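You operate a simulated robot arm through the tools that you are given. There is no shell and no other tool. Be economical: measure what you need, move in short steps, check, and stop when the job is done.

You are at the controls of a simulated two-armed robot. One attempt, no reset.

JOB
Wind in the orange strap and stow the reel in the strap drawer.
Fine: hold the reel while winding; it stands upright in the drawer, drawer shut. Leave the yellow reel alone.
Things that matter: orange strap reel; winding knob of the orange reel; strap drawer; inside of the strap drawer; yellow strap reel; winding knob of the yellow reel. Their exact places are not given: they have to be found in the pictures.

Only the result counts: the job must be done as asked and must still hold three seconds after the hand-in. Knocking over, shifting, dropping, spilling or breaking anything else fails it.

ROBOT AND FRAMES
Two 7-joint arms with two-finger parallel grippers on one trunk, on a base that drives. Base frame: it is fixed to the floor where the robot stands at the start and does not move with it; the origin is under the middle of the robot, x ahead of it, y to its left, z up. Lengths are in m, angles in rad, forces in N, time in s.
The left shoulder is at the start at [0.07, 0.134, 1.301], the right one opposite. With the tool pointing down near the work surface each hand reaches from about 0.1 to 0.62 m from the robot's upright axis, wherever it stands, measured 20 degrees to its own side. Places, roughly: winding knob of the orange reel [0.5, 0, 1]; strap drawer [0.4, 0, 0.7]; inside of the strap drawer [0.5, 0, 0.6]; winding knob of the yellow reel [0.9, 0.6, 1.5]. Payload 1.57 kg a hand.
Tool frame (each hand has its own): the origin (TCP) lies between the finger pads and is the grasp point; the fingertips stand 0.03 m ahead of it; z points along the fingers, y is the line along which they close. Largest opening 0.08 m; finger width 0.017, thickness 0.012; the body of the gripper, 0.04 by 0.082 m, starts 0.08 m behind the TCP.
Orientation is that of the tool frame in the base frame, as a unit quaternion [x, y, z, w]. With the fingers straight down and closing along the base's y, the tool's x points along the base's -x, its y along +y and its z along -z.

CONTROLS
- The arms move only by the tool step_arm. It takes "left_targets", "right_targets" or both (then of equal length, played together; a hand with none holds still); each is a list of rows, each a list of 7 numbers: the closure, from 0 (fully open) to 1 (shut), then the shift along the tool's x, y, z in m, then the turn, a rotation vector about the tool's x, y, z in rad. In form: [[jaw, dx, dy, dz, ax, ay, az], ...]. A call has 1 to 12 rows; each row shifts and turns the commanded pose from where the row before left it, along the tool's axes as they then stand. Each row takes 0.2 s and may step no farther than 0.05 m and 0.15 rad from the row before; otherwise, or with a gripper value out of range, the whole call is refused. A pose out of reach is approached as far as the arm can. The call stops where the force on the tool passes 40 N (or 10 N more than at its start, if that is more) or the arm is blocked; 0.2 s more then pass. The fingers move at their own pace (about 0.153 m/s each) and stop on an object; they squeeze with about 36 N. The grip force told is the motor's: it shows also when the fingers shut on nothing. Time passes only in rows, and 0.2 s behind the last, so rows that do not move let the fingers close. It gives the time, the measured TCP pose, the force on the tool (base axes), the opening and the grip force at its end, in the units of the frame above (readings bear some noise), and new pictures: "pictures" is both (left out), scene, wrist or none (wrist: the cameras of the hands that moved).
- Cameras (640 x 400 px; columns grow to the right, rows downward): "scene" is now at [0.1199, 0.0145, 1.502]; the picture's right is [0.19, -0.98, 0.00], its down [-0.81, -0.16, -0.57] and it looks along [0.56, 0.11, -0.82] (base axes); focal length 214 px, centre (320, 200). "left" rides on the left gripper at [0.072, 0.007, -0.122] in its tool frame; the picture's right is [-0.09, 1.00, 0.00], its down [-0.84, -0.08, -0.54] and it looks along [-0.54, -0.05, 0.84] (tool axes); focal length 238 px, centre (320, 200). "right" rides on the right gripper at [0.072, -0.007, -0.122] in its tool frame; the picture's right is [0.09, 1.00, 0.00], its down [-0.84, 0.08, -0.54] and it looks along [-0.54, 0.05, 0.84] (tool axes); focal length 238 px, centre (320, 200).
- raise_lower(by): slides the trunk up (or, below 0, down) by that many m; the arms and the scene camera ride with it, the base frame stays. It gives what a move gives, with no picture.
- steer(legs): drives the robot by 1 to 6 legs, each [ahead, left, turn to the left] in m, m and rad, along the robot's own axes; the way and the turn of a leg run together, so that a leg with both is an arc; at most 1.5 m and 3.142 rad a leg. The arms and the cameras ride along, it lands a little off, and it stops where it bumps. It gives what a move gives, and a new picture of the scene camera.
- head_to(pan, tilt): turns the head with the scene camera to pan (to the left, within 1.501 rad either way) and tilt (down, from -0.506 to 1.204), counted from straight ahead of the robot. It gives what a move gives, and a new picture of the scene camera.
- pixel_to_xyz(camera, pixels): for up to 12 pixels [column, row] of the newest picture of that camera ("zoom" is the newest enlarged one), the place [x, y, z] in the base frame of the surface seen there, good to about 0.002 m. The clock stands still meanwhile.
- enlarge(camera, box): a new picture of the part [left, top, right, bottom] of that camera's present view, enlarged. The clock stands still meanwhile.
- close_job(): hands the job in; it is judged then, once.

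Go step by step. Measure first, check grasps and placings, and put right what went wrong. The budget is 80 turns and 170 pictures, counting those below and the enlarged ones. Unless the task says otherwise, let go and move clear before handing in, and close with one line.

The tools are called after ">>>" by a JSON object that holds its "api" and its "payload". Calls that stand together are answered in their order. step_arm: Moves the arms, as the interface text tells. Its arguments: {"type":"object","properties":{"left_targets":{"type":"array","items":{"type":"array","items":{"type":"number"}}},"right_targets":{"type":"array","items":{"type":"array","items":{"type":"number"}}},"pictures":{"type":"string","enum":["both","scene","wrist","none"]}},"required":[]} The other tools are called the same way: raise_lower (by) slides the trunk up or down; steer (legs) drives the base; head_to (pan, tilt) turns the head that bears the scene camera; pixel_to_xyz (camera, pixels) gives the place of the surface under pixels of a picture; enlarge (camera, box) takes an enlarged picture of a part of a camera's view; close_job () hands the job in.

At the start:

```text
clock: 0.0
left_eef_pos: [0.4475, 0.2471, 1.3913]
left_orientation: [-0.001, 1.0, 0.0, 0.001]
left_force: [0.1, -0.4, 0.2]
left_finger_gap: 0.08
left_grasp_force: 0.1
right_eef_pos: [0.3734, -0.1127, 1.3273]
right_orientation: [0.0, 1.0, 0.0, 0.0]
right_force: [-0.7, -0.1, -0.5]
right_finger_gap: 0.0798
right_grasp_force: 0.1
trunk travel left (down, up): [-0.875, 0.065]
robot x, y, heading: [0.0019, 0.0007, 0.001]
head pan, tilt: [0.19, 0.969]
```

scene: 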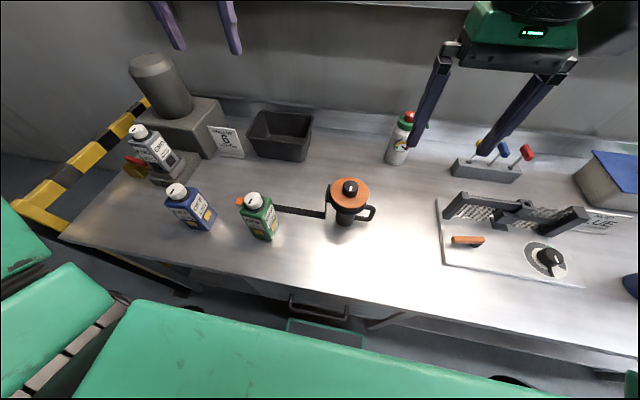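
right: 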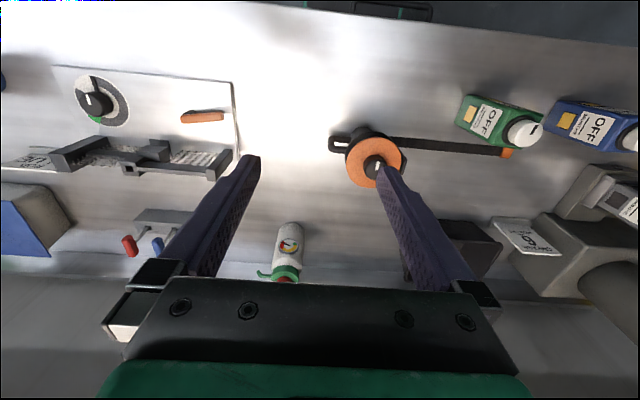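
left: 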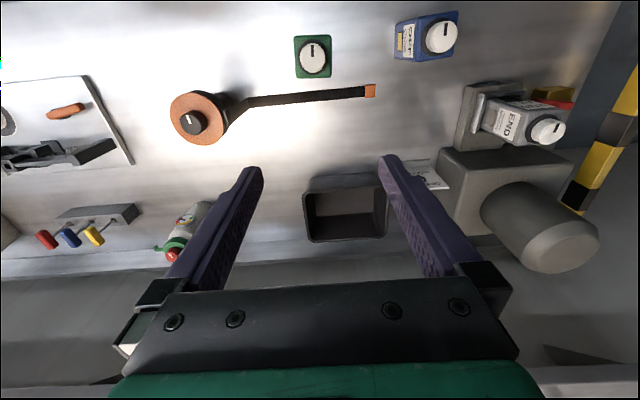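

The orange reel stands at scene (349,200) with its knob at (350,187), a handle at (368,213), and the strap running left to an orange tip at (240,201) behind the green bottle. I'll enlarge and measure.

>>> {"api": "enlarge", "payload": {"camera": "scene", "box": [220, 150, 400, 262]}}

>>> {"api": "enlarge", "payload": {"camera": "left", "box": [140, 20, 400, 182]}}

>>> {"api": "pixel_to_xyz", "payload": {"camera": "scene", "pixels": [[350, 186], [338, 192], [362, 192], [350, 202], [344, 222], [373, 213], [300, 210], [240, 201], [262, 225], [318, 305], [254, 198], [325, 340]]}}

>>> {"api": "pixel_to_xyz", "payload": {"camera": "left", "pixels": [[190, 122], [200, 98], [175, 125], [215, 130], [230, 105], [238, 115], [300, 98], [370, 90], [312, 55], [190, 142], [222, 92], [312, 75]]}}

```text
3.56 times, centred on (310, 206) of scene
```

zoom: 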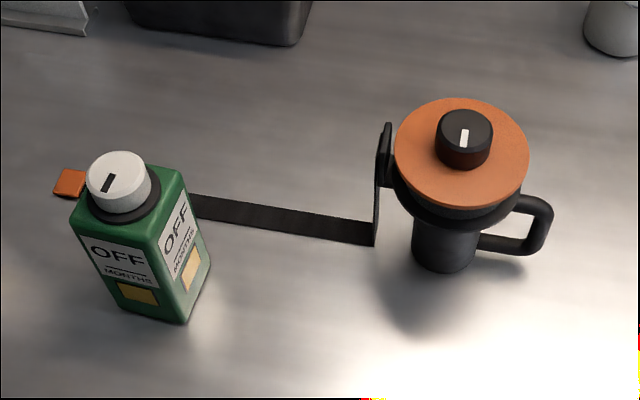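

```text
2.46 times, centred on (270, 101) of left
```

zoom: 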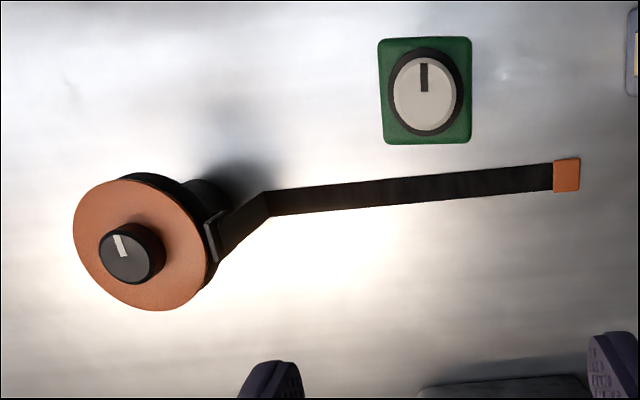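

```text
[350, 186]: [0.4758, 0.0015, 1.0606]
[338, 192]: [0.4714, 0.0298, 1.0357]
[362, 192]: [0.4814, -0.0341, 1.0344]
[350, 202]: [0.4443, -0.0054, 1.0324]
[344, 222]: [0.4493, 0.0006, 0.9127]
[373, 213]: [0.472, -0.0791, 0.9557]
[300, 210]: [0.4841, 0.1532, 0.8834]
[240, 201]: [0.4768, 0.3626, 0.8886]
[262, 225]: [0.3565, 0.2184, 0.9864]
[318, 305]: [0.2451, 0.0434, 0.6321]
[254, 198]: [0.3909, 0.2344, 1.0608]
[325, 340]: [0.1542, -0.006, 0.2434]
```

```text
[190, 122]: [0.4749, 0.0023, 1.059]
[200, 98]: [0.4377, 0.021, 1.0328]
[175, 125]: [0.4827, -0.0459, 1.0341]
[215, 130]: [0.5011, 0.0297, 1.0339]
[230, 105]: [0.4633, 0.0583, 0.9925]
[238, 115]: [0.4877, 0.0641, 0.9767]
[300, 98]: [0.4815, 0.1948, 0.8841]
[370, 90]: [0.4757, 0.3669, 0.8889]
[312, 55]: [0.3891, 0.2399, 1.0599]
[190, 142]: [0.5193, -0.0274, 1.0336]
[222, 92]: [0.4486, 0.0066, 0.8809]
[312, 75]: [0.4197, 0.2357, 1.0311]
```

The reel axis is near (0.477, -0.003), the disc top is at z 1.034, the knob top at 1.06, and the handle is on the -y side at z≈0.955. The drawer handle shows at (318,305), so I'll back off and look at the drawer front.

>>> {"api": "steer", "payload": {"legs": [[-0.45, 0, 0]]}}

>>> {"api": "head_to", "payload": {"pan": 0.0, "tilt": 0.75}}

```text
clock: 2.7
left_eef_pos: [0.0051, 0.2457, 1.3896]
left_orientation: [0.001, 1.0, 0.001, -0.001]
left_force: [0.3, 0.3, -0.4]
left_finger_gap: 0.0802
left_grasp_force: 0.1
right_eef_pos: [-0.0723, -0.1123, 1.3263]
right_orientation: [0.001, 1.0, 0.0, -0.001]
right_force: [-0.4, 0.9, -0.3]
right_finger_gap: 0.08
right_grasp_force: 0.2
trunk travel left (down, up): [-0.875, 0.065]
robot x, y, heading: [-0.446, -0.001, -0.002]
head pan, tilt: [0.19, 0.969]
```

scene: 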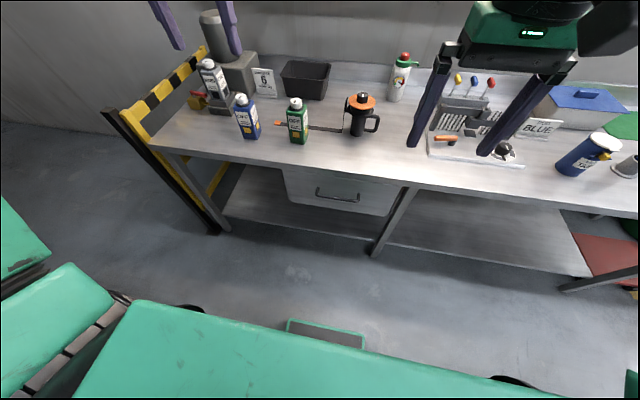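

```text
clock: 3.5
left_eef_pos: [0.0031, 0.2475, 1.3905]
left_orientation: [0.001, 1.0, 0.0, 0.0]
left_force: [0.3, 0.5, 0.0]
left_finger_gap: 0.0802
left_grasp_force: 0.0
right_eef_pos: [-0.0749, -0.113, 1.3267]
right_orientation: [0.001, 1.0, 0.001, 0.001]
right_force: [0.2, -0.1, -0.8]
right_finger_gap: 0.0799
right_grasp_force: 0.2
trunk travel left (down, up): [-0.875, 0.065]
robot x, y, heading: [-0.447, 0.0014, -0.001]
head pan, tilt: [0.0, 0.75]
```

scene: 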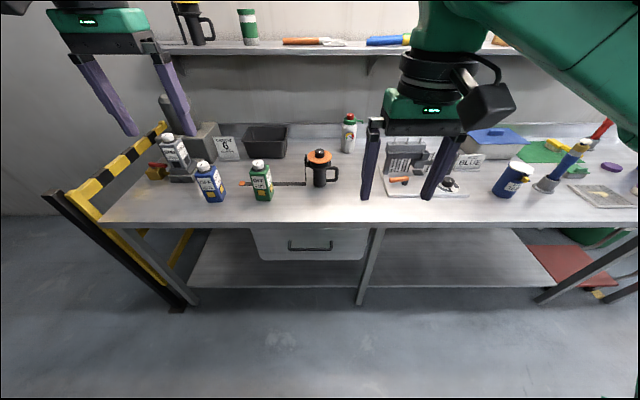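

>>> {"api": "enlarge", "payload": {"camera": "scene", "box": [220, 130, 400, 275]}}

>>> {"api": "enlarge", "payload": {"camera": "scene", "box": [140, 0, 260, 70]}}

>>> {"api": "pixel_to_xyz", "payload": {"camera": "scene", "pixels": [[290, 242], [290, 249], [310, 249], [332, 249], [332, 242], [310, 235], [310, 258], [253, 235], [365, 235], [262, 258], [310, 222], [357, 258]]}}

```text
2.76 times, centred on (310, 202) of scene
```

zoom: 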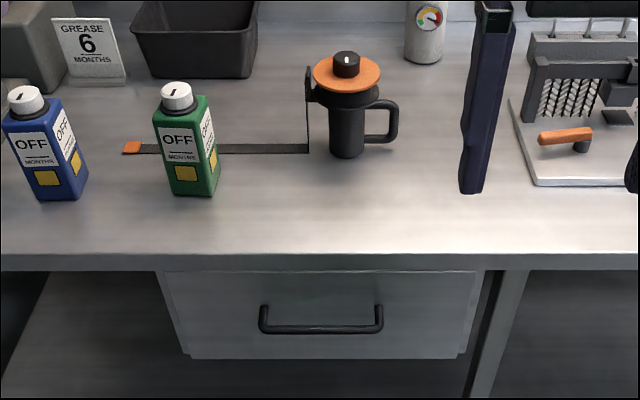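

```text
5.33 times, centred on (200, 35) of scene
```

zoom: 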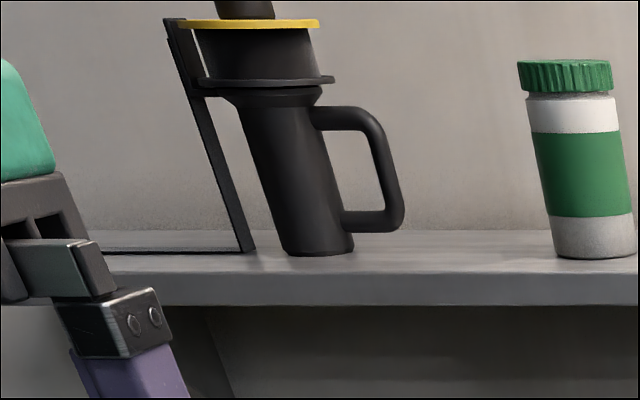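

```text
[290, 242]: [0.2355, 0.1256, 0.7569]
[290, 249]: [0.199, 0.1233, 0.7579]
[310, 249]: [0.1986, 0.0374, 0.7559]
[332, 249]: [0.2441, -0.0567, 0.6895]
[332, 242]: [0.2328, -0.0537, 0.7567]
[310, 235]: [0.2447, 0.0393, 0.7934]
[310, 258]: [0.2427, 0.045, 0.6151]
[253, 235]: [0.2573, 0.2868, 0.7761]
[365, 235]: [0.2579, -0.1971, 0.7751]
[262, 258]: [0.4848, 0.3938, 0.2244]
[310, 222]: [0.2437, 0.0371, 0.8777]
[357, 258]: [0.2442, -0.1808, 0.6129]
```

Drawer front lies at x≈0.243 with a handle bar at x≈0.20, z≈0.757, y from -0.05 to 0.125. Plan: right hand grips the reel's side handle from the right at 45°, left hand winds the knob from above. I'll turn the right tool now in the free space.

>>> {"api": "step_arm", "payload": {"right_targets": [[0, 0, 0, 0, 0, 0, -0.14], [0, 0, 0, 0, 0, 0, -0.14], [0, 0, 0, 0, 0, 0, -0.14], [0, 0, 0, 0, 0, 0, -0.14], [0, 0, 0, 0, 0, 0, -0.14], [0, 0, 0, 0, 0, 0, -0.14], [0, 0, 0, 0, 0, 0, -0.14], [0, 0, 0, 0, 0, 0, -0.14], [0, 0, 0, 0, 0, 0, -0.14], [0, 0, 0, 0, 0, 0, -0.14]], "pictures": "none"}}

>>> {"api": "step_arm", "payload": {"right_targets": [[0, 0, 0, 0, 0, -0.131, 0], [0, 0, 0, 0, 0, -0.131, 0], [0, 0, 0, 0, 0, -0.131, 0], [0, 0, 0, 0, 0, -0.131, 0], [0, 0, 0, 0, 0, -0.131, 0], [0, 0, 0, 0, 0, -0.131, 0]], "pictures": "scene"}}

```text
clock: 5.7
left_eef_pos: [0.0025, 0.2463, 1.3904]
left_orientation: [0.001, 1.0, 0.0, 0.0]
left_force: [0.1, 0.1, -0.6]
left_finger_gap: 0.08
left_grasp_force: 0.1
right_eef_pos: [-0.0746, -0.113, 1.3261]
right_orientation: [-0.645, 0.765, 0.0, 0.0]
right_force: [-0.3, 0.2, -0.2]
right_finger_gap: 0.0802
right_grasp_force: 0.1
trunk travel left (down, up): [-0.875, 0.065]
robot x, y, heading: [-0.4471, -0.0006, -0.002]
head pan, tilt: [0.0, 0.75]
```

```text
clock: 7.0
left_eef_pos: [0.0019, 0.2446, 1.3918]
left_orientation: [0.0, 1.0, 0.0, 0.001]
left_force: [0.9, -0.1, -0.7]
left_finger_gap: 0.0799
left_grasp_force: 0.1
right_eef_pos: [-0.0745, -0.1133, 1.3279]
right_orientation: [-0.594, 0.707, 0.246, 0.295]
right_force: [0.2, -0.3, -0.3]
right_finger_gap: 0.0798
right_grasp_force: 0.1
trunk travel left (down, up): [-0.875, 0.065]
robot x, y, heading: [-0.4487, -0.0012, 0.001]
head pan, tilt: [0.0, 0.75]
```

scene: 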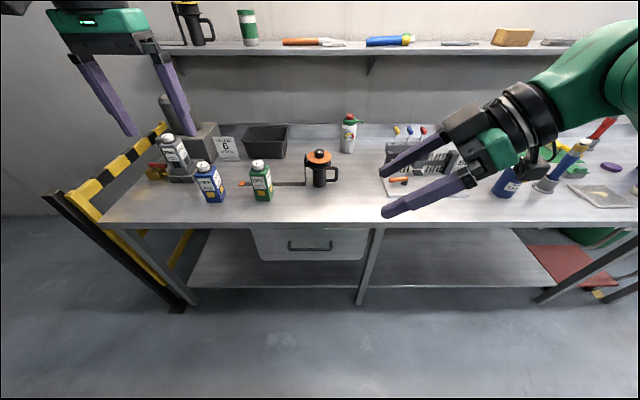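

Right tool now points left and down at 45°. I'll drive back to the table and look at the reel.

>>> {"api": "steer", "payload": {"legs": [[0.43, 0, 0]]}}

>>> {"api": "head_to", "payload": {"pan": 0.0, "tilt": 0.95}}

>>> {"api": "enlarge", "payload": {"camera": "scene", "box": [240, 110, 400, 210]}}

```text
clock: 9.7
left_eef_pos: [0.4322, 0.2427, 1.3916]
left_orientation: [0.002, 1.0, 0.0, 0.002]
left_force: [-0.3, -0.3, 0.3]
left_finger_gap: 0.08
left_grasp_force: 0.0
right_eef_pos: [0.3547, -0.1166, 1.3283]
right_orientation: [-0.593, 0.708, 0.245, 0.295]
right_force: [0.2, 0.3, 0.7]
right_finger_gap: 0.0801
right_grasp_force: 0.1
trunk travel left (down, up): [-0.875, 0.065]
robot x, y, heading: [-0.0137, 0.0017, -0.01]
head pan, tilt: [0.0, 0.75]
```

scene: 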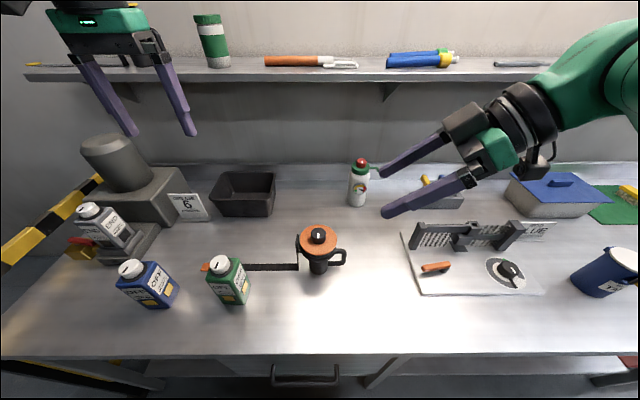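

```text
clock: 10.4
left_eef_pos: [0.4346, 0.2438, 1.3913]
left_orientation: [0.002, 1.0, -0.001, 0.001]
left_force: [0.5, -1.5, 0.0]
left_finger_gap: 0.0802
left_grasp_force: 0.2
right_eef_pos: [0.357, -0.1159, 1.3286]
right_orientation: [-0.593, 0.708, 0.246, 0.294]
right_force: [1.8, -0.4, -0.2]
right_finger_gap: 0.0801
right_grasp_force: 0.0
trunk travel left (down, up): [-0.875, 0.065]
robot x, y, heading: [-0.0165, 0.0011, -0.006]
head pan, tilt: [0.0, 0.949]
```

scene: 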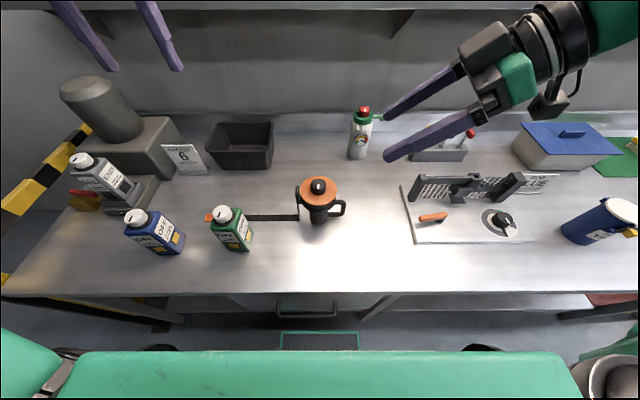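

```text
4.00 times, centred on (320, 160) of scene
```

zoom: 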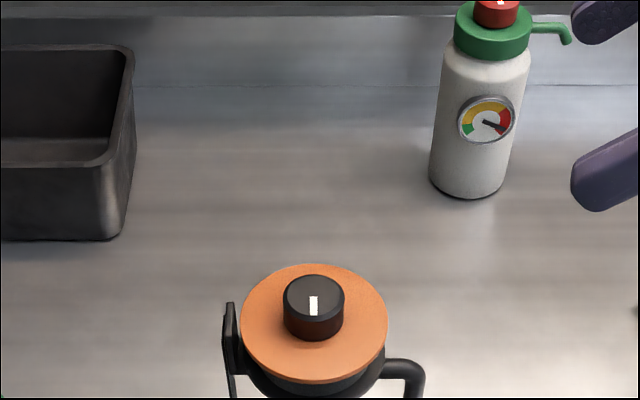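

>>> {"api": "enlarge", "payload": {"camera": "scene", "box": [280, 168, 360, 232]}}

>>> {"api": "pixel_to_xyz", "payload": {"camera": "scene", "pixels": [[319, 183], [309, 193], [302, 190], [335, 190], [319, 178], [335, 202], [343, 203], [343, 209], [337, 214], [320, 222], [312, 216], [326, 213]]}}

```text
6.25 times, centred on (320, 200) of scene
```

zoom: 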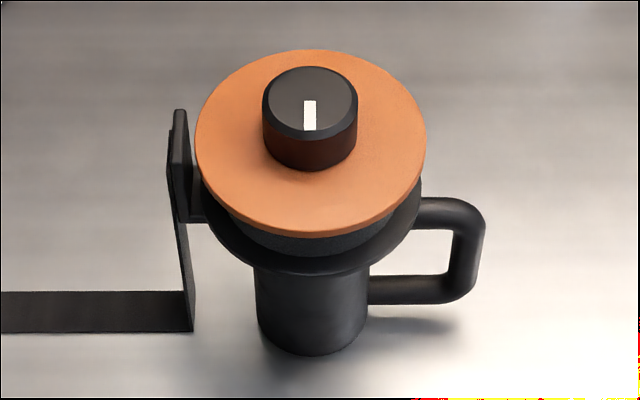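

```text
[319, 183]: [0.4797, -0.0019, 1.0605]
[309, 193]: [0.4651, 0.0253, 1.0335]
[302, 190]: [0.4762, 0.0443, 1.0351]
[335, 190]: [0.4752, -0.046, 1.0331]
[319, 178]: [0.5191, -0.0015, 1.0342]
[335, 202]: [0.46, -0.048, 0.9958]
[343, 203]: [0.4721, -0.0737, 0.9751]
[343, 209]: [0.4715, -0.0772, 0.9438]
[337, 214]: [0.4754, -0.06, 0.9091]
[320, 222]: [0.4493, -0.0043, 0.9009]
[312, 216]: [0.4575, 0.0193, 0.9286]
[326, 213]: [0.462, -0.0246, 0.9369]
```

The reel axis is at (0.479, -0.002) and the handle's upright bar at about (0.479, -0.080), z 0.91–0.975. I'll bring the right hand to a pre-grasp 0.12 m back along its approach.

>>> {"api": "step_arm", "payload": {"right_targets": [[0, 0.0331, -0.0162, 0.0273, 0, 0, 0], [0, 0.0331, -0.0162, 0.0273, 0, 0, 0], [0, 0.0331, -0.0162, 0.0273, 0, 0, 0], [0, 0.0331, -0.0162, 0.0273, 0, 0, 0], [0, 0.0331, -0.0162, 0.0273, 0, 0, 0], [0, 0.0331, -0.0162, 0.0273, 0, 0, 0], [0, 0.0331, -0.0162, 0.0273, 0, 0, 0], [0, 0, 0, 0, 0, 0, 0]]}}

```text
clock: 12.2
left_eef_pos: [0.4346, 0.243, 1.3906]
left_orientation: [0.003, 1.0, 0.0, 0.001]
left_force: [0.2, 0.3, 0.1]
left_finger_gap: 0.0802
left_grasp_force: 0.1
right_eef_pos: [0.4637, -0.163, 1.0287]
right_orientation: [-0.593, 0.708, 0.246, 0.294]
right_force: [0.3, -0.1, 0.4]
right_finger_gap: 0.08
right_grasp_force: 0.0
trunk travel left (down, up): [-0.875, 0.065]
robot x, y, heading: [-0.0161, -0.0011, -0.003]
head pan, tilt: [0.0, 0.949]
```

scene: 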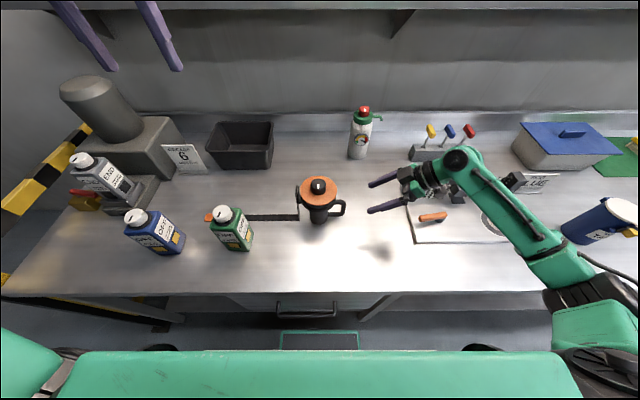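
right: 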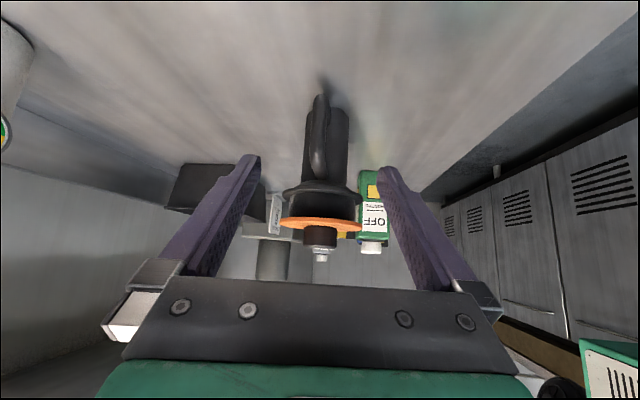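

The handle lies squarely between the right fingers. I'll check the fixture's position near the wrist before going in.

>>> {"api": "pixel_to_xyz", "payload": {"camera": "scene", "pixels": [[409, 215], [435, 216], [445, 217], [428, 163], [398, 190], [375, 208], [413, 150]]}}

>>> {"api": "pixel_to_xyz", "payload": {"camera": "right", "pixels": [[318, 105], [318, 130], [318, 160], [310, 130], [326, 130]]}}

```text
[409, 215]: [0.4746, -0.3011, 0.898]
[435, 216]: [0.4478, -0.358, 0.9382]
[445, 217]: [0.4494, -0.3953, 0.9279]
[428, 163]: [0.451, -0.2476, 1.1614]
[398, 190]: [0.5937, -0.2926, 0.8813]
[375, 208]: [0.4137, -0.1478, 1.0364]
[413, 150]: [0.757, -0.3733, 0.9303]
```

```text
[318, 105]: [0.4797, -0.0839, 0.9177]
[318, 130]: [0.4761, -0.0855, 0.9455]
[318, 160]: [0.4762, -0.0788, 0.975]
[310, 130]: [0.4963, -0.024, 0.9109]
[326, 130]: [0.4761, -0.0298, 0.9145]
```

The board starts at y -0.30, so the way is clear. I'll advance 0.118 m and close on the handle bar.

>>> {"api": "step_arm", "payload": {"right_targets": [[0, 0, 0, 0.04, 0, 0, 0], [0, 0, 0, 0.04, 0, 0, 0], [0, 0, 0, 0.038, 0, 0, 0], [0, 0, 0, 0, 0, 0, 0], [0.5, 0, 0, 0, 0, 0, 0], [1, 0, 0, 0, 0, 0, 0], [1, 0, 0, 0, 0, 0, 0], [1, 0, 0, 0, 0, 0, 0]]}}

```text
clock: 14.0
left_eef_pos: [0.4358, 0.2424, 1.3913]
left_orientation: [0.003, 1.0, -0.001, 0.001]
left_force: [-0.3, -0.1, -0.3]
left_finger_gap: 0.0801
left_grasp_force: 0.0
right_eef_pos: [0.4771, -0.0799, 0.9449]
right_orientation: [-0.593, 0.708, 0.246, 0.294]
right_force: [0.7, -0.3, -0.4]
right_finger_gap: 0.0156
right_grasp_force: 31.1
trunk travel left (down, up): [-0.875, 0.065]
robot x, y, heading: [-0.017, -0.0019, -0.007]
head pan, tilt: [0.0, 0.949]
```

scene: 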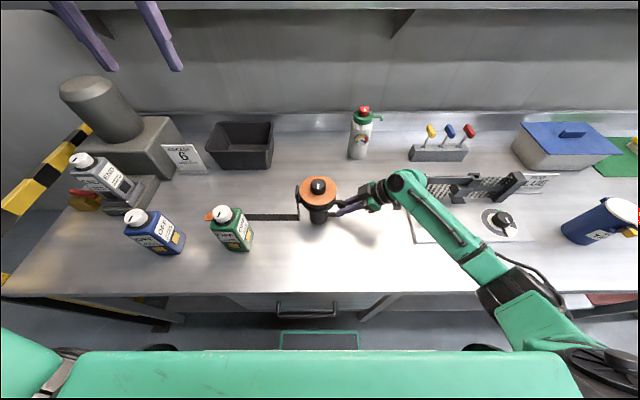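
right: 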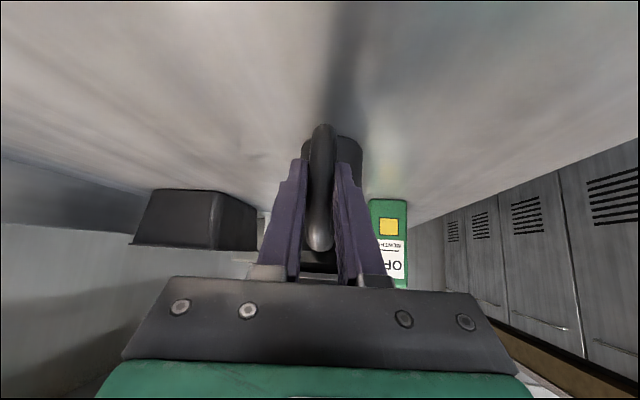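

Handle gripped (gap 0.0156, 31 N). Now the left hand goes above the knob.

>>> {"api": "step_arm", "payload": {"left_targets": [[0, -0.0054, -0.0306, 0.0288, 0, 0, 0], [0, -0.0054, -0.0306, 0.0288, 0, 0, 0], [0, -0.0054, -0.0306, 0.0288, 0, 0, 0], [0, -0.0054, -0.0306, 0.0288, 0, 0, 0], [0, -0.0054, -0.0306, 0.0288, 0, 0, 0], [0, -0.0054, -0.0306, 0.0288, 0, 0, 0], [0, -0.0054, -0.0306, 0.0288, 0, 0, 0], [0, -0.0054, -0.0306, 0.0288, 0, 0, 0], [0, 0, 0, 0, 0, 0, 0]]}}

```text
clock: 16.0
left_eef_pos: [0.4294, 0.0624, 1.1586]
left_orientation: [0.002, 1.0, -0.002, 0.001]
left_force: [-0.2, 0.9, 0.5]
left_finger_gap: 0.0799
left_grasp_force: 0.1
left hand out of reach, approached as far as the arm can: row 5, 6, 7, 8
right_eef_pos: [0.4773, -0.0796, 0.9447]
right_orientation: [-0.593, 0.708, 0.246, 0.294]
right_force: [0.1, -1.2, 0.2]
right_finger_gap: 0.0154
right_grasp_force: 30.8
trunk travel left (down, up): [-0.875, 0.065]
robot x, y, heading: [-0.0134, 0.0018, -0.007]
head pan, tilt: [0.0, 0.949]
```

scene: 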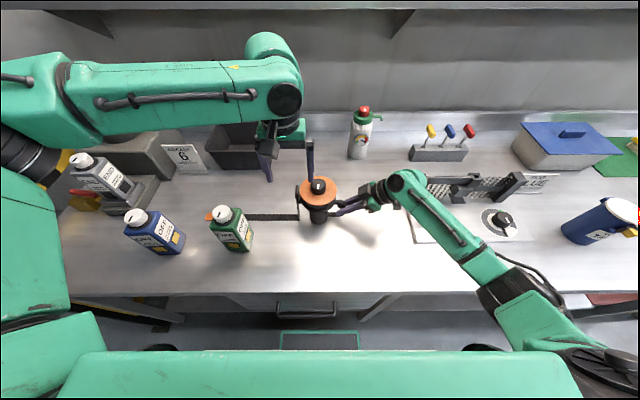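
left: 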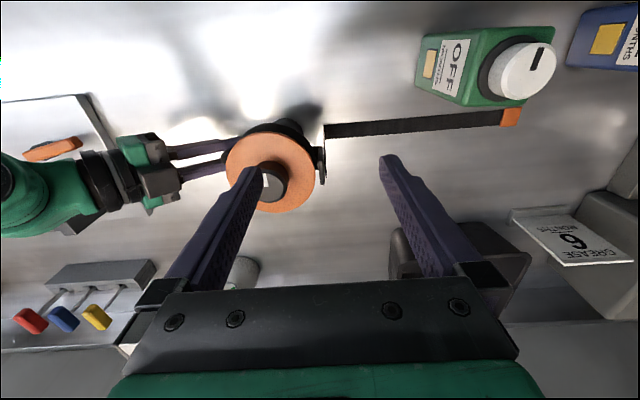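

The left arm ran out of reach at (0.43, 0.06), likely a wrist limit at this tool yaw. I'll test whether turning the tool frees it.

>>> {"api": "step_arm", "payload": {"left_targets": [[0, 0, 0, 0, 0, 0, 0.15], [0, 0, 0, 0, 0, 0, 0.15], [0, 0, 0, 0, 0, 0, 0.15], [0, 0, 0, 0, 0, 0, 0.15], [0, 0, 0, 0, 0, 0, 0.15], [0, 0, 0, 0, 0, 0, 0.15]], "pictures": "none"}}

```text
clock: 17.4
left_eef_pos: [0.429, 0.0629, 1.1569]
left_orientation: [0.439, 0.899, -0.001, 0.001]
left_force: [-0.6, -0.1, 0.6]
left_finger_gap: 0.0801
left_grasp_force: 0.0
right_eef_pos: [0.4778, -0.0802, 0.9444]
right_orientation: [-0.593, 0.708, 0.246, 0.294]
right_force: [-0.4, 0.0, 0.3]
right_finger_gap: 0.0156
right_grasp_force: 31.5
trunk travel left (down, up): [-0.875, 0.065]
robot x, y, heading: [-0.0107, -0.001, -0.006]
head pan, tilt: [0.0, 0.949]
```

The yaw turn went through. Now try the shift to the axis at this yaw.

>>> {"api": "step_arm", "payload": {"left_targets": [[0, -0.041, 0, 0, 0, 0, 0], [0, -0.041, 0, 0, 0, 0, 0], [0, 0, 0, 0, 0, 0, 0]], "pictures": "none"}}

```text
clock: 18.2
left_eef_pos: [0.4287, 0.062, 1.1563]
left_orientation: [0.437, 0.899, 0.0, 0.001]
left_force: [-0.5, -0.1, 0.1]
left_finger_gap: 0.0801
left_grasp_force: 0.1
left hand out of reach, approached as far as the arm can: row 1, 2
right_eef_pos: [0.4776, -0.0812, 0.9431]
right_orientation: [-0.593, 0.708, 0.246, 0.294]
right_force: [1.2, 0.0, 0.1]
right_finger_gap: 0.0155
right_grasp_force: 31.3
trunk travel left (down, up): [-0.875, 0.065]
robot x, y, heading: [-0.0111, -0.0056, -0.01]
head pan, tilt: [0.0, 0.949]
```

Still blocked, independent of yaw. I'll try a little lower and then shift, since reach is better near the surface.

>>> {"api": "step_arm", "payload": {"left_targets": [[0, 0, 0, 0.04, 0, 0, 0], [0, -0.02, 0, 0, 0, 0, 0], [0, -0.02, 0, 0, 0, 0, 0], [0, 0, 0, 0, 0, 0, 0]], "pictures": "none"}}

```text
clock: 19.2
left_eef_pos: [0.4269, 0.0666, 1.1199]
left_orientation: [0.437, 0.899, -0.001, 0.001]
left_force: [0.5, 0.4, 0.1]
left_finger_gap: 0.0801
left_grasp_force: 0.0
left hand out of reach, approached as far as the arm can: row 1, 2, 3
right_eef_pos: [0.4778, -0.0813, 0.9443]
right_orientation: [-0.594, 0.707, 0.247, 0.294]
right_force: [-0.6, 0.1, 0.6]
right_finger_gap: 0.0158
right_grasp_force: 31.2
trunk travel left (down, up): [-0.875, 0.065]
robot x, y, heading: [-0.0174, 0.0013, -0.007]
head pan, tilt: [0.0, 0.949]
```

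The left arm's limit is on the midline, so the reel needs to be more to the robot's left. I'll release the handle, retract both hands upward, and shift the base right by 0.15 m.

>>> {"api": "step_arm", "payload": {"right_targets": [[0, 0, 0, 0, 0, 0, 0], [0, 0, 0, 0, 0, 0, 0], [0, 0, 0, 0, 0, 0, 0], [0, 0, 0, -0.04, 0, 0, 0], [0, 0, 0, -0.04, 0, 0, 0], [0, 0, 0, -0.04, 0, 0, 0], [0, -0.035, 0, -0.035, 0, 0, 0], [0, -0.035, 0, -0.035, 0, 0, 0]], "left_targets": [[0, 0, 0, -0.03, 0, 0, 0], [0, 0, 0, -0.03, 0, 0, 0], [0, 0, 0, -0.03, 0, 0, 0], [0, 0, 0, 0, 0, 0, -0.15], [0, 0, 0, 0, 0, 0, -0.15], [0, 0, 0, 0, 0, 0, -0.15], [0, 0, 0, 0, 0, 0, -0.15], [0, 0, 0, 0, 0, 0, -0.15]], "pictures": "none"}}

>>> {"api": "steer", "payload": {"legs": [[0, -0.15, 0]]}}

```text
clock: 21.0
left_eef_pos: [0.4282, 0.0673, 1.2089]
left_orientation: [0.076, 0.997, 0.0, 0.001]
left_force: [-0.1, 0.4, 0.2]
left_finger_gap: 0.0799
left_grasp_force: 0.1
right_eef_pos: [0.4622, -0.1659, 1.1286]
right_orientation: [-0.593, 0.709, 0.244, 0.294]
right_force: [0.0, 0.4, 0.0]
right_finger_gap: 0.0803
right_grasp_force: 0.0
trunk travel left (down, up): [-0.875, 0.065]
robot x, y, heading: [-0.0137, -0.0014, -0.003]
head pan, tilt: [0.0, 0.949]
```

```text
clock: 22.4
left_eef_pos: [0.4273, -0.0791, 1.2089]
left_orientation: [0.077, 0.997, -0.001, 0.001]
left_force: [0.1, -0.8, 0.3]
left_finger_gap: 0.08
left_grasp_force: 0.0
right_eef_pos: [0.4631, -0.3148, 1.1272]
right_orientation: [-0.594, 0.708, 0.246, 0.293]
right_force: [-0.9, -0.9, 0.3]
right_finger_gap: 0.0799
right_grasp_force: 0.1
trunk travel left (down, up): [-0.875, 0.065]
robot x, y, heading: [-0.0157, -0.15, -0.004]
head pan, tilt: [0.0, 0.949]
```

scene: 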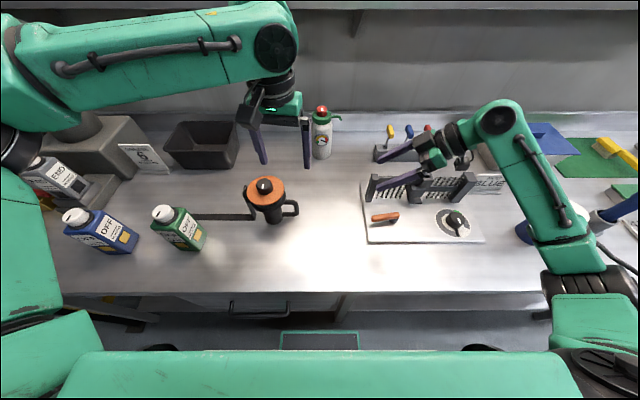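

Now try the left hand over the knob.

>>> {"api": "step_arm", "payload": {"left_targets": [[0, 0, 0, 0, 0, 0, -0.15], [0, -0.0173, 0.0257, 0.02, 0, 0, 0], [0, -0.0173, 0.0257, 0.02, 0, 0, 0], [0, -0.0173, 0.0257, 0.02, 0, 0, 0], [0, 0, 0, 0.03, 0, 0, 0], [0, 0, 0, 0, 0, 0, 0]], "pictures": "wrist"}}

```text
clock: 23.8
left_eef_pos: [0.4789, -0.0059, 1.1192]
left_orientation: [0.002, 1.0, 0.0, 0.001]
left_force: [-0.4, -1.3, 0.3]
left_finger_gap: 0.0799
left_grasp_force: 0.0
right_eef_pos: [0.4617, -0.3158, 1.1283]
right_orientation: [-0.594, 0.708, 0.247, 0.293]
right_force: [-0.8, 0.6, -0.2]
right_finger_gap: 0.0801
right_grasp_force: 0.2
trunk travel left (down, up): [-0.875, 0.065]
robot x, y, heading: [-0.0178, -0.1507, -0.006]
head pan, tilt: [0.0, 0.949]
```

left: 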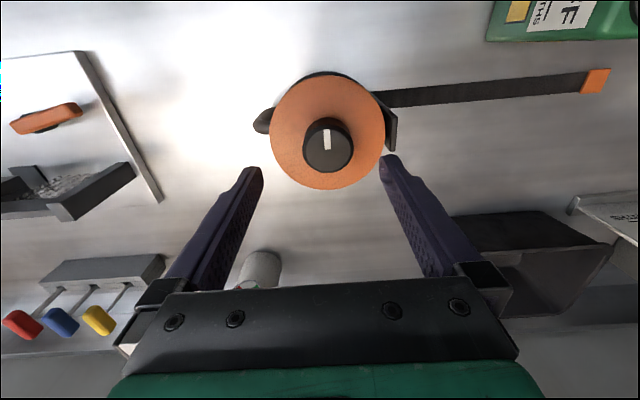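

Left reaches now. Bring the right hand back to the pre-grasp and measure the reel in the wrist view.

>>> {"api": "step_arm", "payload": {"right_targets": [[0, -0.0073, 0.005, 0.035, 0, 0, 0], [0, -0.0073, 0.005, 0.035, 0, 0, 0], [0, -0.0073, 0.005, 0.035, 0, 0, 0], [0, -0.0073, 0.005, 0.035, 0, 0, 0], [0, -0.0073, 0.005, 0.035, 0, 0, 0], [0, 0, 0, 0, 0, 0, 0]], "pictures": "wrist"}}

>>> {"api": "pixel_to_xyz", "payload": {"camera": "left", "pixels": [[327, 144], [304, 145], [353, 145], [327, 120], [272, 130], [383, 130], [258, 122], [390, 130]]}}

```text
clock: 25.2
left_eef_pos: [0.4789, -0.0072, 1.1204]
left_orientation: [0.001, 1.0, 0.0, 0.001]
left_force: [0.1, -0.8, 0.2]
left_finger_gap: 0.08
left_grasp_force: 0.0
right_eef_pos: [0.4629, -0.1637, 1.0301]
right_orientation: [-0.594, 0.708, 0.246, 0.294]
right_force: [-0.1, 0.2, 1.0]
right_finger_gap: 0.0798
right_grasp_force: 0.0
trunk travel left (down, up): [-0.875, 0.065]
robot x, y, heading: [-0.0153, -0.1508, -0.007]
head pan, tilt: [0.0, 0.949]
```

right: 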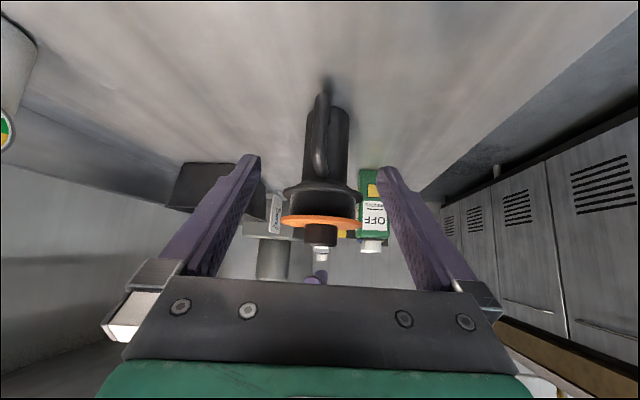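

```text
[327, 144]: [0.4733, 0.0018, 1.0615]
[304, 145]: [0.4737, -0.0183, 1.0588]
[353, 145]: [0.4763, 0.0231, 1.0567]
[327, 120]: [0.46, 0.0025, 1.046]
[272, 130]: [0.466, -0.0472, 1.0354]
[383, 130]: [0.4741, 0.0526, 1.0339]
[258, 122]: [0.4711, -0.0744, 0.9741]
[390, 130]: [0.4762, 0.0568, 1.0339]
```

Reel unmoved. Advance the right hand and grip the handle again.

>>> {"api": "step_arm", "payload": {"right_targets": [[0, 0, 0, 0.04, 0, 0, 0], [0, 0, 0, 0.04, 0, 0, 0], [0, 0, 0, 0.038, 0, 0, 0], [0, 0, 0, 0, 0, 0, 0], [0.5, 0, 0, 0, 0, 0, 0], [1, 0, 0, 0, 0, 0, 0], [1, 0, 0, 0, 0, 0, 0], [1, 0, 0, 0, 0, 0, 0]], "pictures": "none"}}

>>> {"api": "step_arm", "payload": {"left_targets": [[0, 0, 0.006, 0.025, 0, 0, 0], [0, 0, 0, 0.025, 0, 0, 0], [0, 0, 0, 0, 0, 0, 0], [0, 0, 0, 0, 0, 0, 0]]}}

```text
clock: 27.0
left_eef_pos: [0.4791, -0.0066, 1.12]
left_orientation: [0.001, 1.0, 0.0, 0.001]
left_force: [0.1, -0.1, -0.2]
left_finger_gap: 0.08
left_grasp_force: 0.0
right_eef_pos: [0.4772, -0.0826, 0.9451]
right_orientation: [-0.594, 0.707, 0.247, 0.294]
right_force: [-1.4, -1.2, -1.5]
right_finger_gap: 0.0153
right_grasp_force: 31.3
trunk travel left (down, up): [-0.875, 0.065]
robot x, y, heading: [-0.0181, -0.1527, -0.001]
head pan, tilt: [0.0, 0.949]
```

```text
clock: 28.0
left_eef_pos: [0.4802, 0.0, 1.0698]
left_orientation: [0.002, 1.0, 0.0, 0.0]
left_force: [0.0, -0.1, 0.1]
left_finger_gap: 0.0799
left_grasp_force: 0.0
right_eef_pos: [0.4775, -0.0827, 0.9449]
right_orientation: [-0.594, 0.708, 0.246, 0.293]
right_force: [0.4, -0.1, -0.4]
right_finger_gap: 0.0155
right_grasp_force: 30.9
trunk travel left (down, up): [-0.875, 0.065]
robot x, y, heading: [-0.0152, -0.1499, -0.002]
head pan, tilt: [0.0, 0.949]
```

scene: 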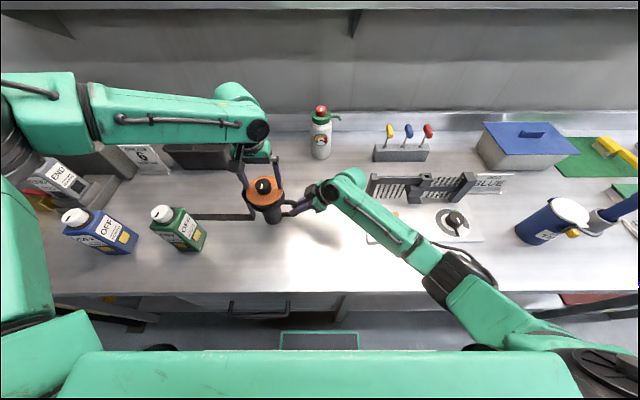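
left: 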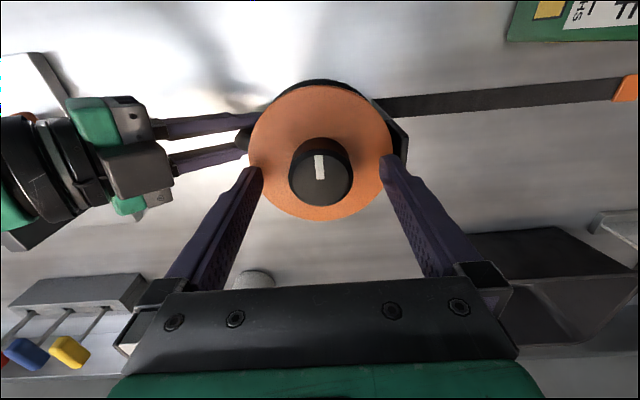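

The knob is centred between the left fingers (320,175). Close and test-turn clockwise 0.6 rad, watching the tip (620,90).

>>> {"api": "step_arm", "payload": {"left_targets": [[0.5, 0, 0, 0, 0, 0, 0], [1, 0, 0, 0, 0, 0, 0], [1, 0, 0, 0, 0, 0, 0], [1, 0, 0, 0, 0, 0, 0.15], [1, 0, 0, 0, 0, 0, 0.15], [1, 0, 0, 0, 0, 0, 0.15], [1, 0, 0, 0, 0, 0, 0.15], [1, 0, 0, 0, 0, 0, 0]]}}

```text
clock: 29.8
left_eef_pos: [0.4789, -0.0, 1.0706]
left_orientation: [0.298, 0.954, 0.002, 0.002]
left_force: [0.4, 6.8, 6.2]
left_finger_gap: 0.0411
left_grasp_force: 36.5
right_eef_pos: [0.4766, -0.0836, 0.9458]
right_orientation: [-0.593, 0.708, 0.245, 0.294]
right_force: [0.6, -5.0, -0.2]
right_finger_gap: 0.0152
right_grasp_force: 31.5
trunk travel left (down, up): [-0.875, 0.065]
robot x, y, heading: [-0.0141, -0.1503, -0.002]
head pan, tilt: [0.0, 0.949]
```

scene: 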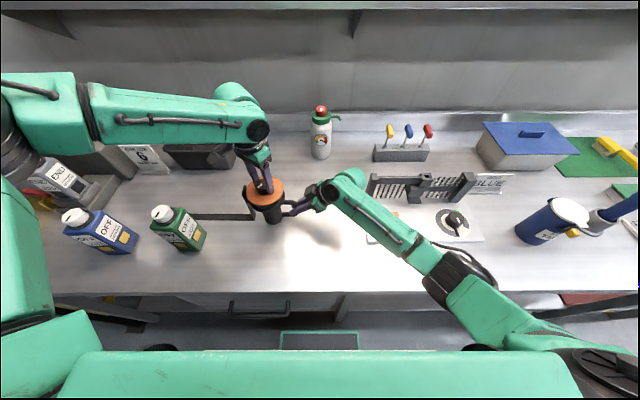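
left: 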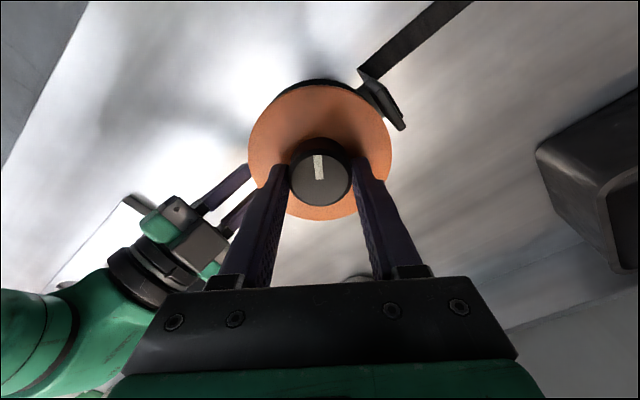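

The knob turned with the fingers. Check whether the strap tip has moved.

>>> {"api": "enlarge", "payload": {"camera": "scene", "box": [130, 160, 330, 285]}}

```text
3.20 times, centred on (230, 222) of scene
```

zoom: 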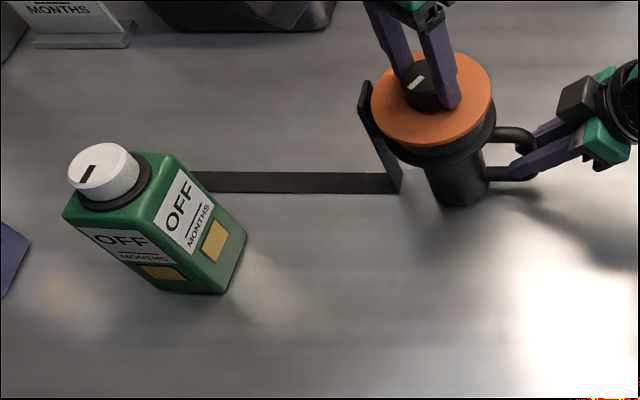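

The tip is hidden behind the green bottle from here. I'll keep turning clockwise and look again with the wrist camera.

>>> {"api": "step_arm", "payload": {"left_targets": [[1, 0, 0, 0, 0, 0, 0.15], [1, 0, 0, 0, 0, 0, 0.15], [1, 0, 0, 0, 0, 0, 0.15], [1, 0, 0, 0, 0, 0, 0.15], [1, 0, 0, 0, 0, 0, 0.15], [1, 0, 0, 0, 0, 0, 0.15], [1, 0, 0, 0, 0, 0, 0]], "pictures": "none"}}

>>> {"api": "enlarge", "payload": {"camera": "scene", "box": [130, 160, 330, 285]}}

>>> {"api": "pixel_to_xyz", "payload": {"camera": "zoom", "pixels": [[200, 180], [215, 180], [300, 180]]}}

```text
clock: 31.4
left_eef_pos: [0.4792, 0.0005, 1.0705]
left_orientation: [0.683, 0.73, 0.0, 0.001]
left_force: [2.4, 6.9, 12.5]
left_finger_gap: 0.0408
left_grasp_force: 36.0
right_eef_pos: [0.4779, -0.0823, 0.9454]
right_orientation: [-0.594, 0.708, 0.246, 0.293]
right_force: [0.4, -6.1, -2.2]
right_finger_gap: 0.0157
right_grasp_force: 30.8
trunk travel left (down, up): [-0.875, 0.065]
robot x, y, heading: [-0.0151, -0.151, -0.003]
head pan, tilt: [0.0, 0.949]
```

```text
3.20 times, centred on (230, 222) of scene
```

zoom: 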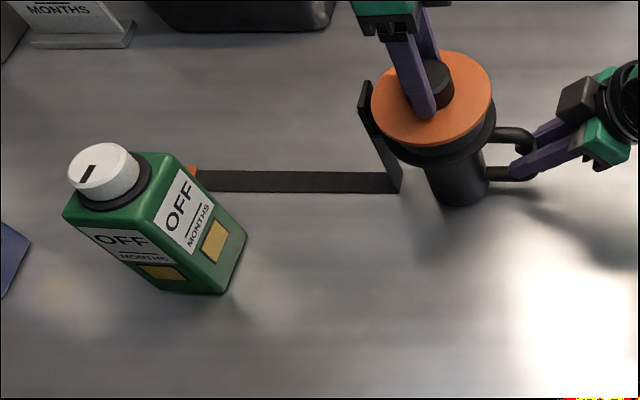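

```text
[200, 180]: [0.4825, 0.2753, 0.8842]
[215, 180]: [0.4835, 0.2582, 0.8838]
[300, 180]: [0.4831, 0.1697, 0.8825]
```

The orange tip now peeks out at zoom (193,172), y≈0.29, so clockwise winds in at roughly 0.045 m/rad. Continue.

>>> {"api": "step_arm", "payload": {"left_targets": [[1, 0, 0, 0, 0, 0, 0.15], [1, 0, 0, 0, 0, 0, 0.15], [1, 0, 0, 0, 0, 0, 0.15], [1, 0, 0, 0, 0, 0, 0.15], [1, 0, 0, 0, 0, 0, 0.15], [1, 0, 0, 0, 0, 0, 0.15], [1, 0, 0, 0, 0, 0, 0.15], [1, 0, 0, 0, 0, 0, 0.15], [1, 0, 0, 0, 0, 0, 0]], "pictures": "scene"}}

```text
clock: 33.4
left_eef_pos: [0.4786, -0.0006, 1.0695]
left_orientation: [0.976, 0.218, 0.0, 0.0]
left_force: [3.1, 6.7, 14.3]
left_finger_gap: 0.0408
left_grasp_force: 35.8
right_eef_pos: [0.4766, -0.0837, 0.9452]
right_orientation: [-0.594, 0.707, 0.247, 0.294]
right_force: [-1.9, -6.4, -2.9]
right_finger_gap: 0.0159
right_grasp_force: 31.6
trunk travel left (down, up): [-0.875, 0.065]
robot x, y, heading: [-0.0142, -0.1481, -0.002]
head pan, tilt: [0.0, 0.949]
```

scene: 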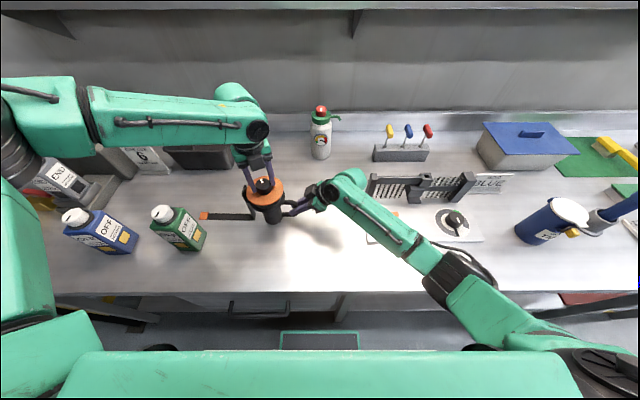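

Tip now at (204,215), winding in nicely. Continue until the wrist limit.

>>> {"api": "step_arm", "payload": {"left_targets": [[1, 0, 0, 0, 0, 0, 0.15], [1, 0, 0, 0, 0, 0, 0.15], [1, 0, 0, 0, 0, 0, 0.15], [1, 0, 0, 0, 0, 0, 0.15]], "pictures": "none"}}

```text
clock: 34.4
left_eef_pos: [0.4794, -0.0009, 1.0689]
left_orientation: [0.997, -0.081, 0.001, 0.001]
left_force: [1.2, 6.5, 15.7]
left_finger_gap: 0.0407
left_grasp_force: 36.4
right_eef_pos: [0.4767, -0.0825, 0.9447]
right_orientation: [-0.593, 0.707, 0.247, 0.295]
right_force: [0.5, -6.0, -4.6]
right_finger_gap: 0.0155
right_grasp_force: 30.9
trunk travel left (down, up): [-0.875, 0.065]
robot x, y, heading: [-0.0158, -0.1533, -0.007]
head pan, tilt: [0.0, 0.949]
```

>>> {"api": "step_arm", "payload": {"left_targets": [[1, 0, 0, 0, 0, 0, 0.15], [1, 0, 0, 0, 0, 0, 0.15], [1, 0, 0, 0, 0, 0, 0.15], [1, 0, 0, 0, 0, 0, 0.15], [1, 0, 0, 0, 0, 0, 0.15]], "pictures": "scene"}}

```text
clock: 35.6
left_eef_pos: [0.4653, -0.0056, 1.0698]
left_orientation: [0.899, -0.438, 0.002, -0.004]
left_force: [-0.2, 19.0, 16.2]
left_finger_gap: 0.041
left_grasp_force: 35.9
left hand out of reach, approached as far as the arm can: row 5
right_eef_pos: [0.4784, -0.0839, 0.946]
right_orientation: [-0.593, 0.709, 0.244, 0.295]
right_force: [3.5, -18.9, -6.0]
right_finger_gap: 0.0155
right_grasp_force: 31.6
trunk travel left (down, up): [-0.875, 0.065]
robot x, y, heading: [-0.0177, -0.1506, -0.009]
head pan, tilt: [0.0, 0.949]
```

scene: 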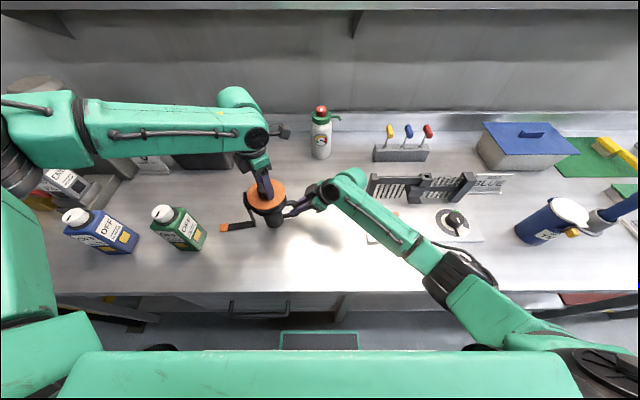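

At the wrist limit the hand dragged sideways a little; tip is at (224,227). Release the knob, lift, and unwind the wrist.

>>> {"api": "step_arm", "payload": {"left_targets": [[0.4, 0, 0, 0, 0, 0, 0], [0, 0, 0, 0, 0, 0, 0], [0, 0, 0, 0, 0, 0, 0], [0, 0, 0, -0.04, 0, 0, 0], [0, 0, 0, -0.02, 0, 0, -0.1], [0, 0, 0, 0, 0, 0, -0.15], [0, 0, 0, 0, 0, 0, -0.15], [0, 0, 0, 0, 0, 0, -0.15], [0, 0, 0, 0, 0, 0, -0.15], [0, 0, 0, 0, 0, 0, -0.15], [0, 0, 0, 0, 0, 0, -0.15], [0, 0, 0, 0, 0, 0, -0.15]], "pictures": "none"}}

>>> {"api": "step_arm", "payload": {"left_targets": [[0, 0, 0, 0, 0, 0, -0.15], [0, 0, 0, 0, 0, 0, -0.15], [0, 0, 0, 0, 0, 0, -0.15], [0, 0, 0, 0, 0, 0, -0.15], [0, 0, 0, 0, 0, 0, -0.15], [0, 0, 0, 0, 0, 0, -0.15], [0, 0, 0, 0, 0, 0, -0.15], [0, 0, 0, 0, 0, 0, -0.15], [0, 0, 0, 0, 0, 0, -0.15], [0, 0, 0, 0, 0, 0, -0.15], [0, 0, 0, 0, 0, 0, -0.15], [0, 0, 0, 0, 0, 0, -0.15]], "pictures": "both"}}

```text
clock: 38.2
left_eef_pos: [0.4663, -0.0077, 1.1284]
left_orientation: [0.993, 0.121, -0.001, 0.0]
left_force: [0.0, -1.3, -0.1]
left_finger_gap: 0.08
left_grasp_force: 0.0
right_eef_pos: [0.4788, -0.0828, 0.9455]
right_orientation: [-0.593, 0.708, 0.247, 0.294]
right_force: [0.8, 0.4, -0.4]
right_finger_gap: 0.0157
right_grasp_force: 31.0
trunk travel left (down, up): [-0.875, 0.065]
robot x, y, heading: [-0.0135, -0.1535, -0.003]
head pan, tilt: [0.0, 0.949]
```

```text
clock: 40.8
left_eef_pos: [0.4654, -0.007, 1.1285]
left_orientation: [0.523, 0.852, 0.001, 0.0]
left_force: [0.0, 0.4, 0.3]
left_finger_gap: 0.0803
left_grasp_force: 0.0
right_eef_pos: [0.4767, -0.0825, 0.944]
right_orientation: [-0.594, 0.708, 0.246, 0.293]
right_force: [-0.2, 0.5, 0.2]
right_finger_gap: 0.0155
right_grasp_force: 31.3
trunk travel left (down, up): [-0.875, 0.065]
robot x, y, heading: [-0.0168, -0.1498, -0.008]
head pan, tilt: [0.0, 0.949]
```

scene: 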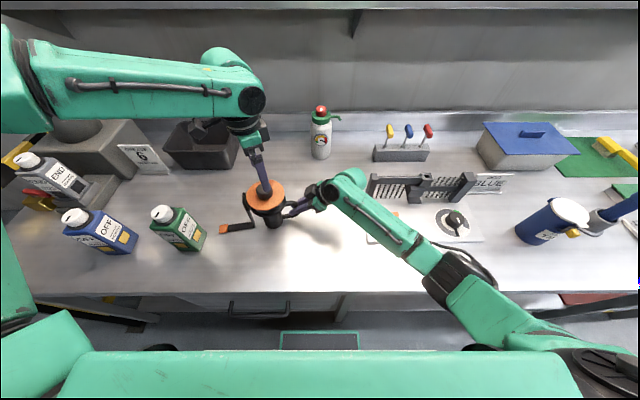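
left: 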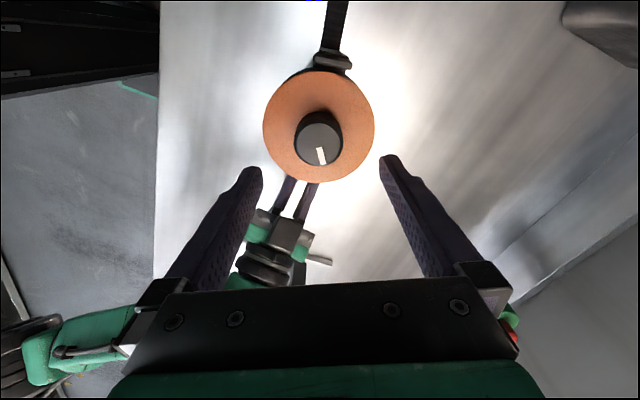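

The remaining strap is about 0.17 m (≈4 rad). I'll unwind the wrist further and measure the knob position.

>>> {"api": "pixel_to_xyz", "payload": {"camera": "left", "pixels": [[320, 140], [296, 140], [343, 140], [320, 118], [264, 130], [375, 130], [335, 62]]}}

>>> {"api": "step_arm", "payload": {"left_targets": [[0, 0, 0, 0, 0, 0, -0.15], [0, 0, 0, 0, 0, 0, -0.15], [0, 0, 0, 0, 0, 0, -0.15], [0, 0, 0, 0, 0, 0, -0.15], [0, 0, 0, 0, 0, 0, -0.15], [0, 0, 0, 0, 0, 0, -0.15], [0, 0, 0, 0, 0, 0, -0.15], [0, 0, 0, 0, 0, 0, -0.15], [0, 0, 0, 0, 0, 0, -0.15], [0, 0, 0, 0, 0, 0, -0.15]], "pictures": "wrist"}}

```text
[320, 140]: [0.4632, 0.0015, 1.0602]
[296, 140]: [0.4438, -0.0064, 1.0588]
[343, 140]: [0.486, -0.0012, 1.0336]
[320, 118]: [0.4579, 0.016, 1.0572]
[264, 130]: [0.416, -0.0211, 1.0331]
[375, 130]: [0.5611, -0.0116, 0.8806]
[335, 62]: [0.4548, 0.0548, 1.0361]
```

```text
clock: 43.0
left_eef_pos: [0.4653, -0.0087, 1.128]
left_orientation: [-0.197, 0.98, -0.001, 0.0]
left_force: [-1.1, -1.0, 0.1]
left_finger_gap: 0.0801
left_grasp_force: 0.1
right_eef_pos: [0.4766, -0.0828, 0.9445]
right_orientation: [-0.594, 0.708, 0.246, 0.294]
right_force: [0.5, 0.1, 0.4]
right_finger_gap: 0.0156
right_grasp_force: 31.4
trunk travel left (down, up): [-0.875, 0.065]
robot x, y, heading: [-0.0161, -0.1495, -0.003]
head pan, tilt: [0.0, 0.949]
```

left: 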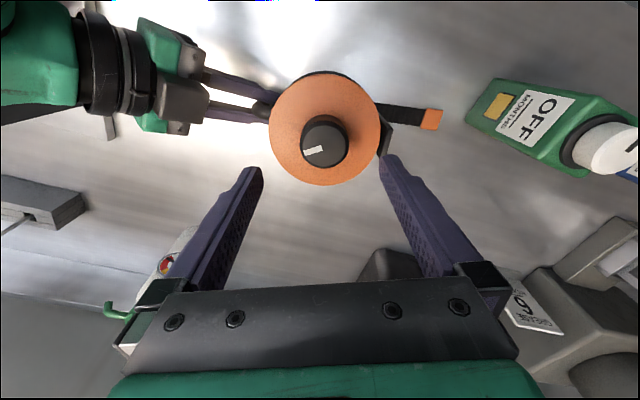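

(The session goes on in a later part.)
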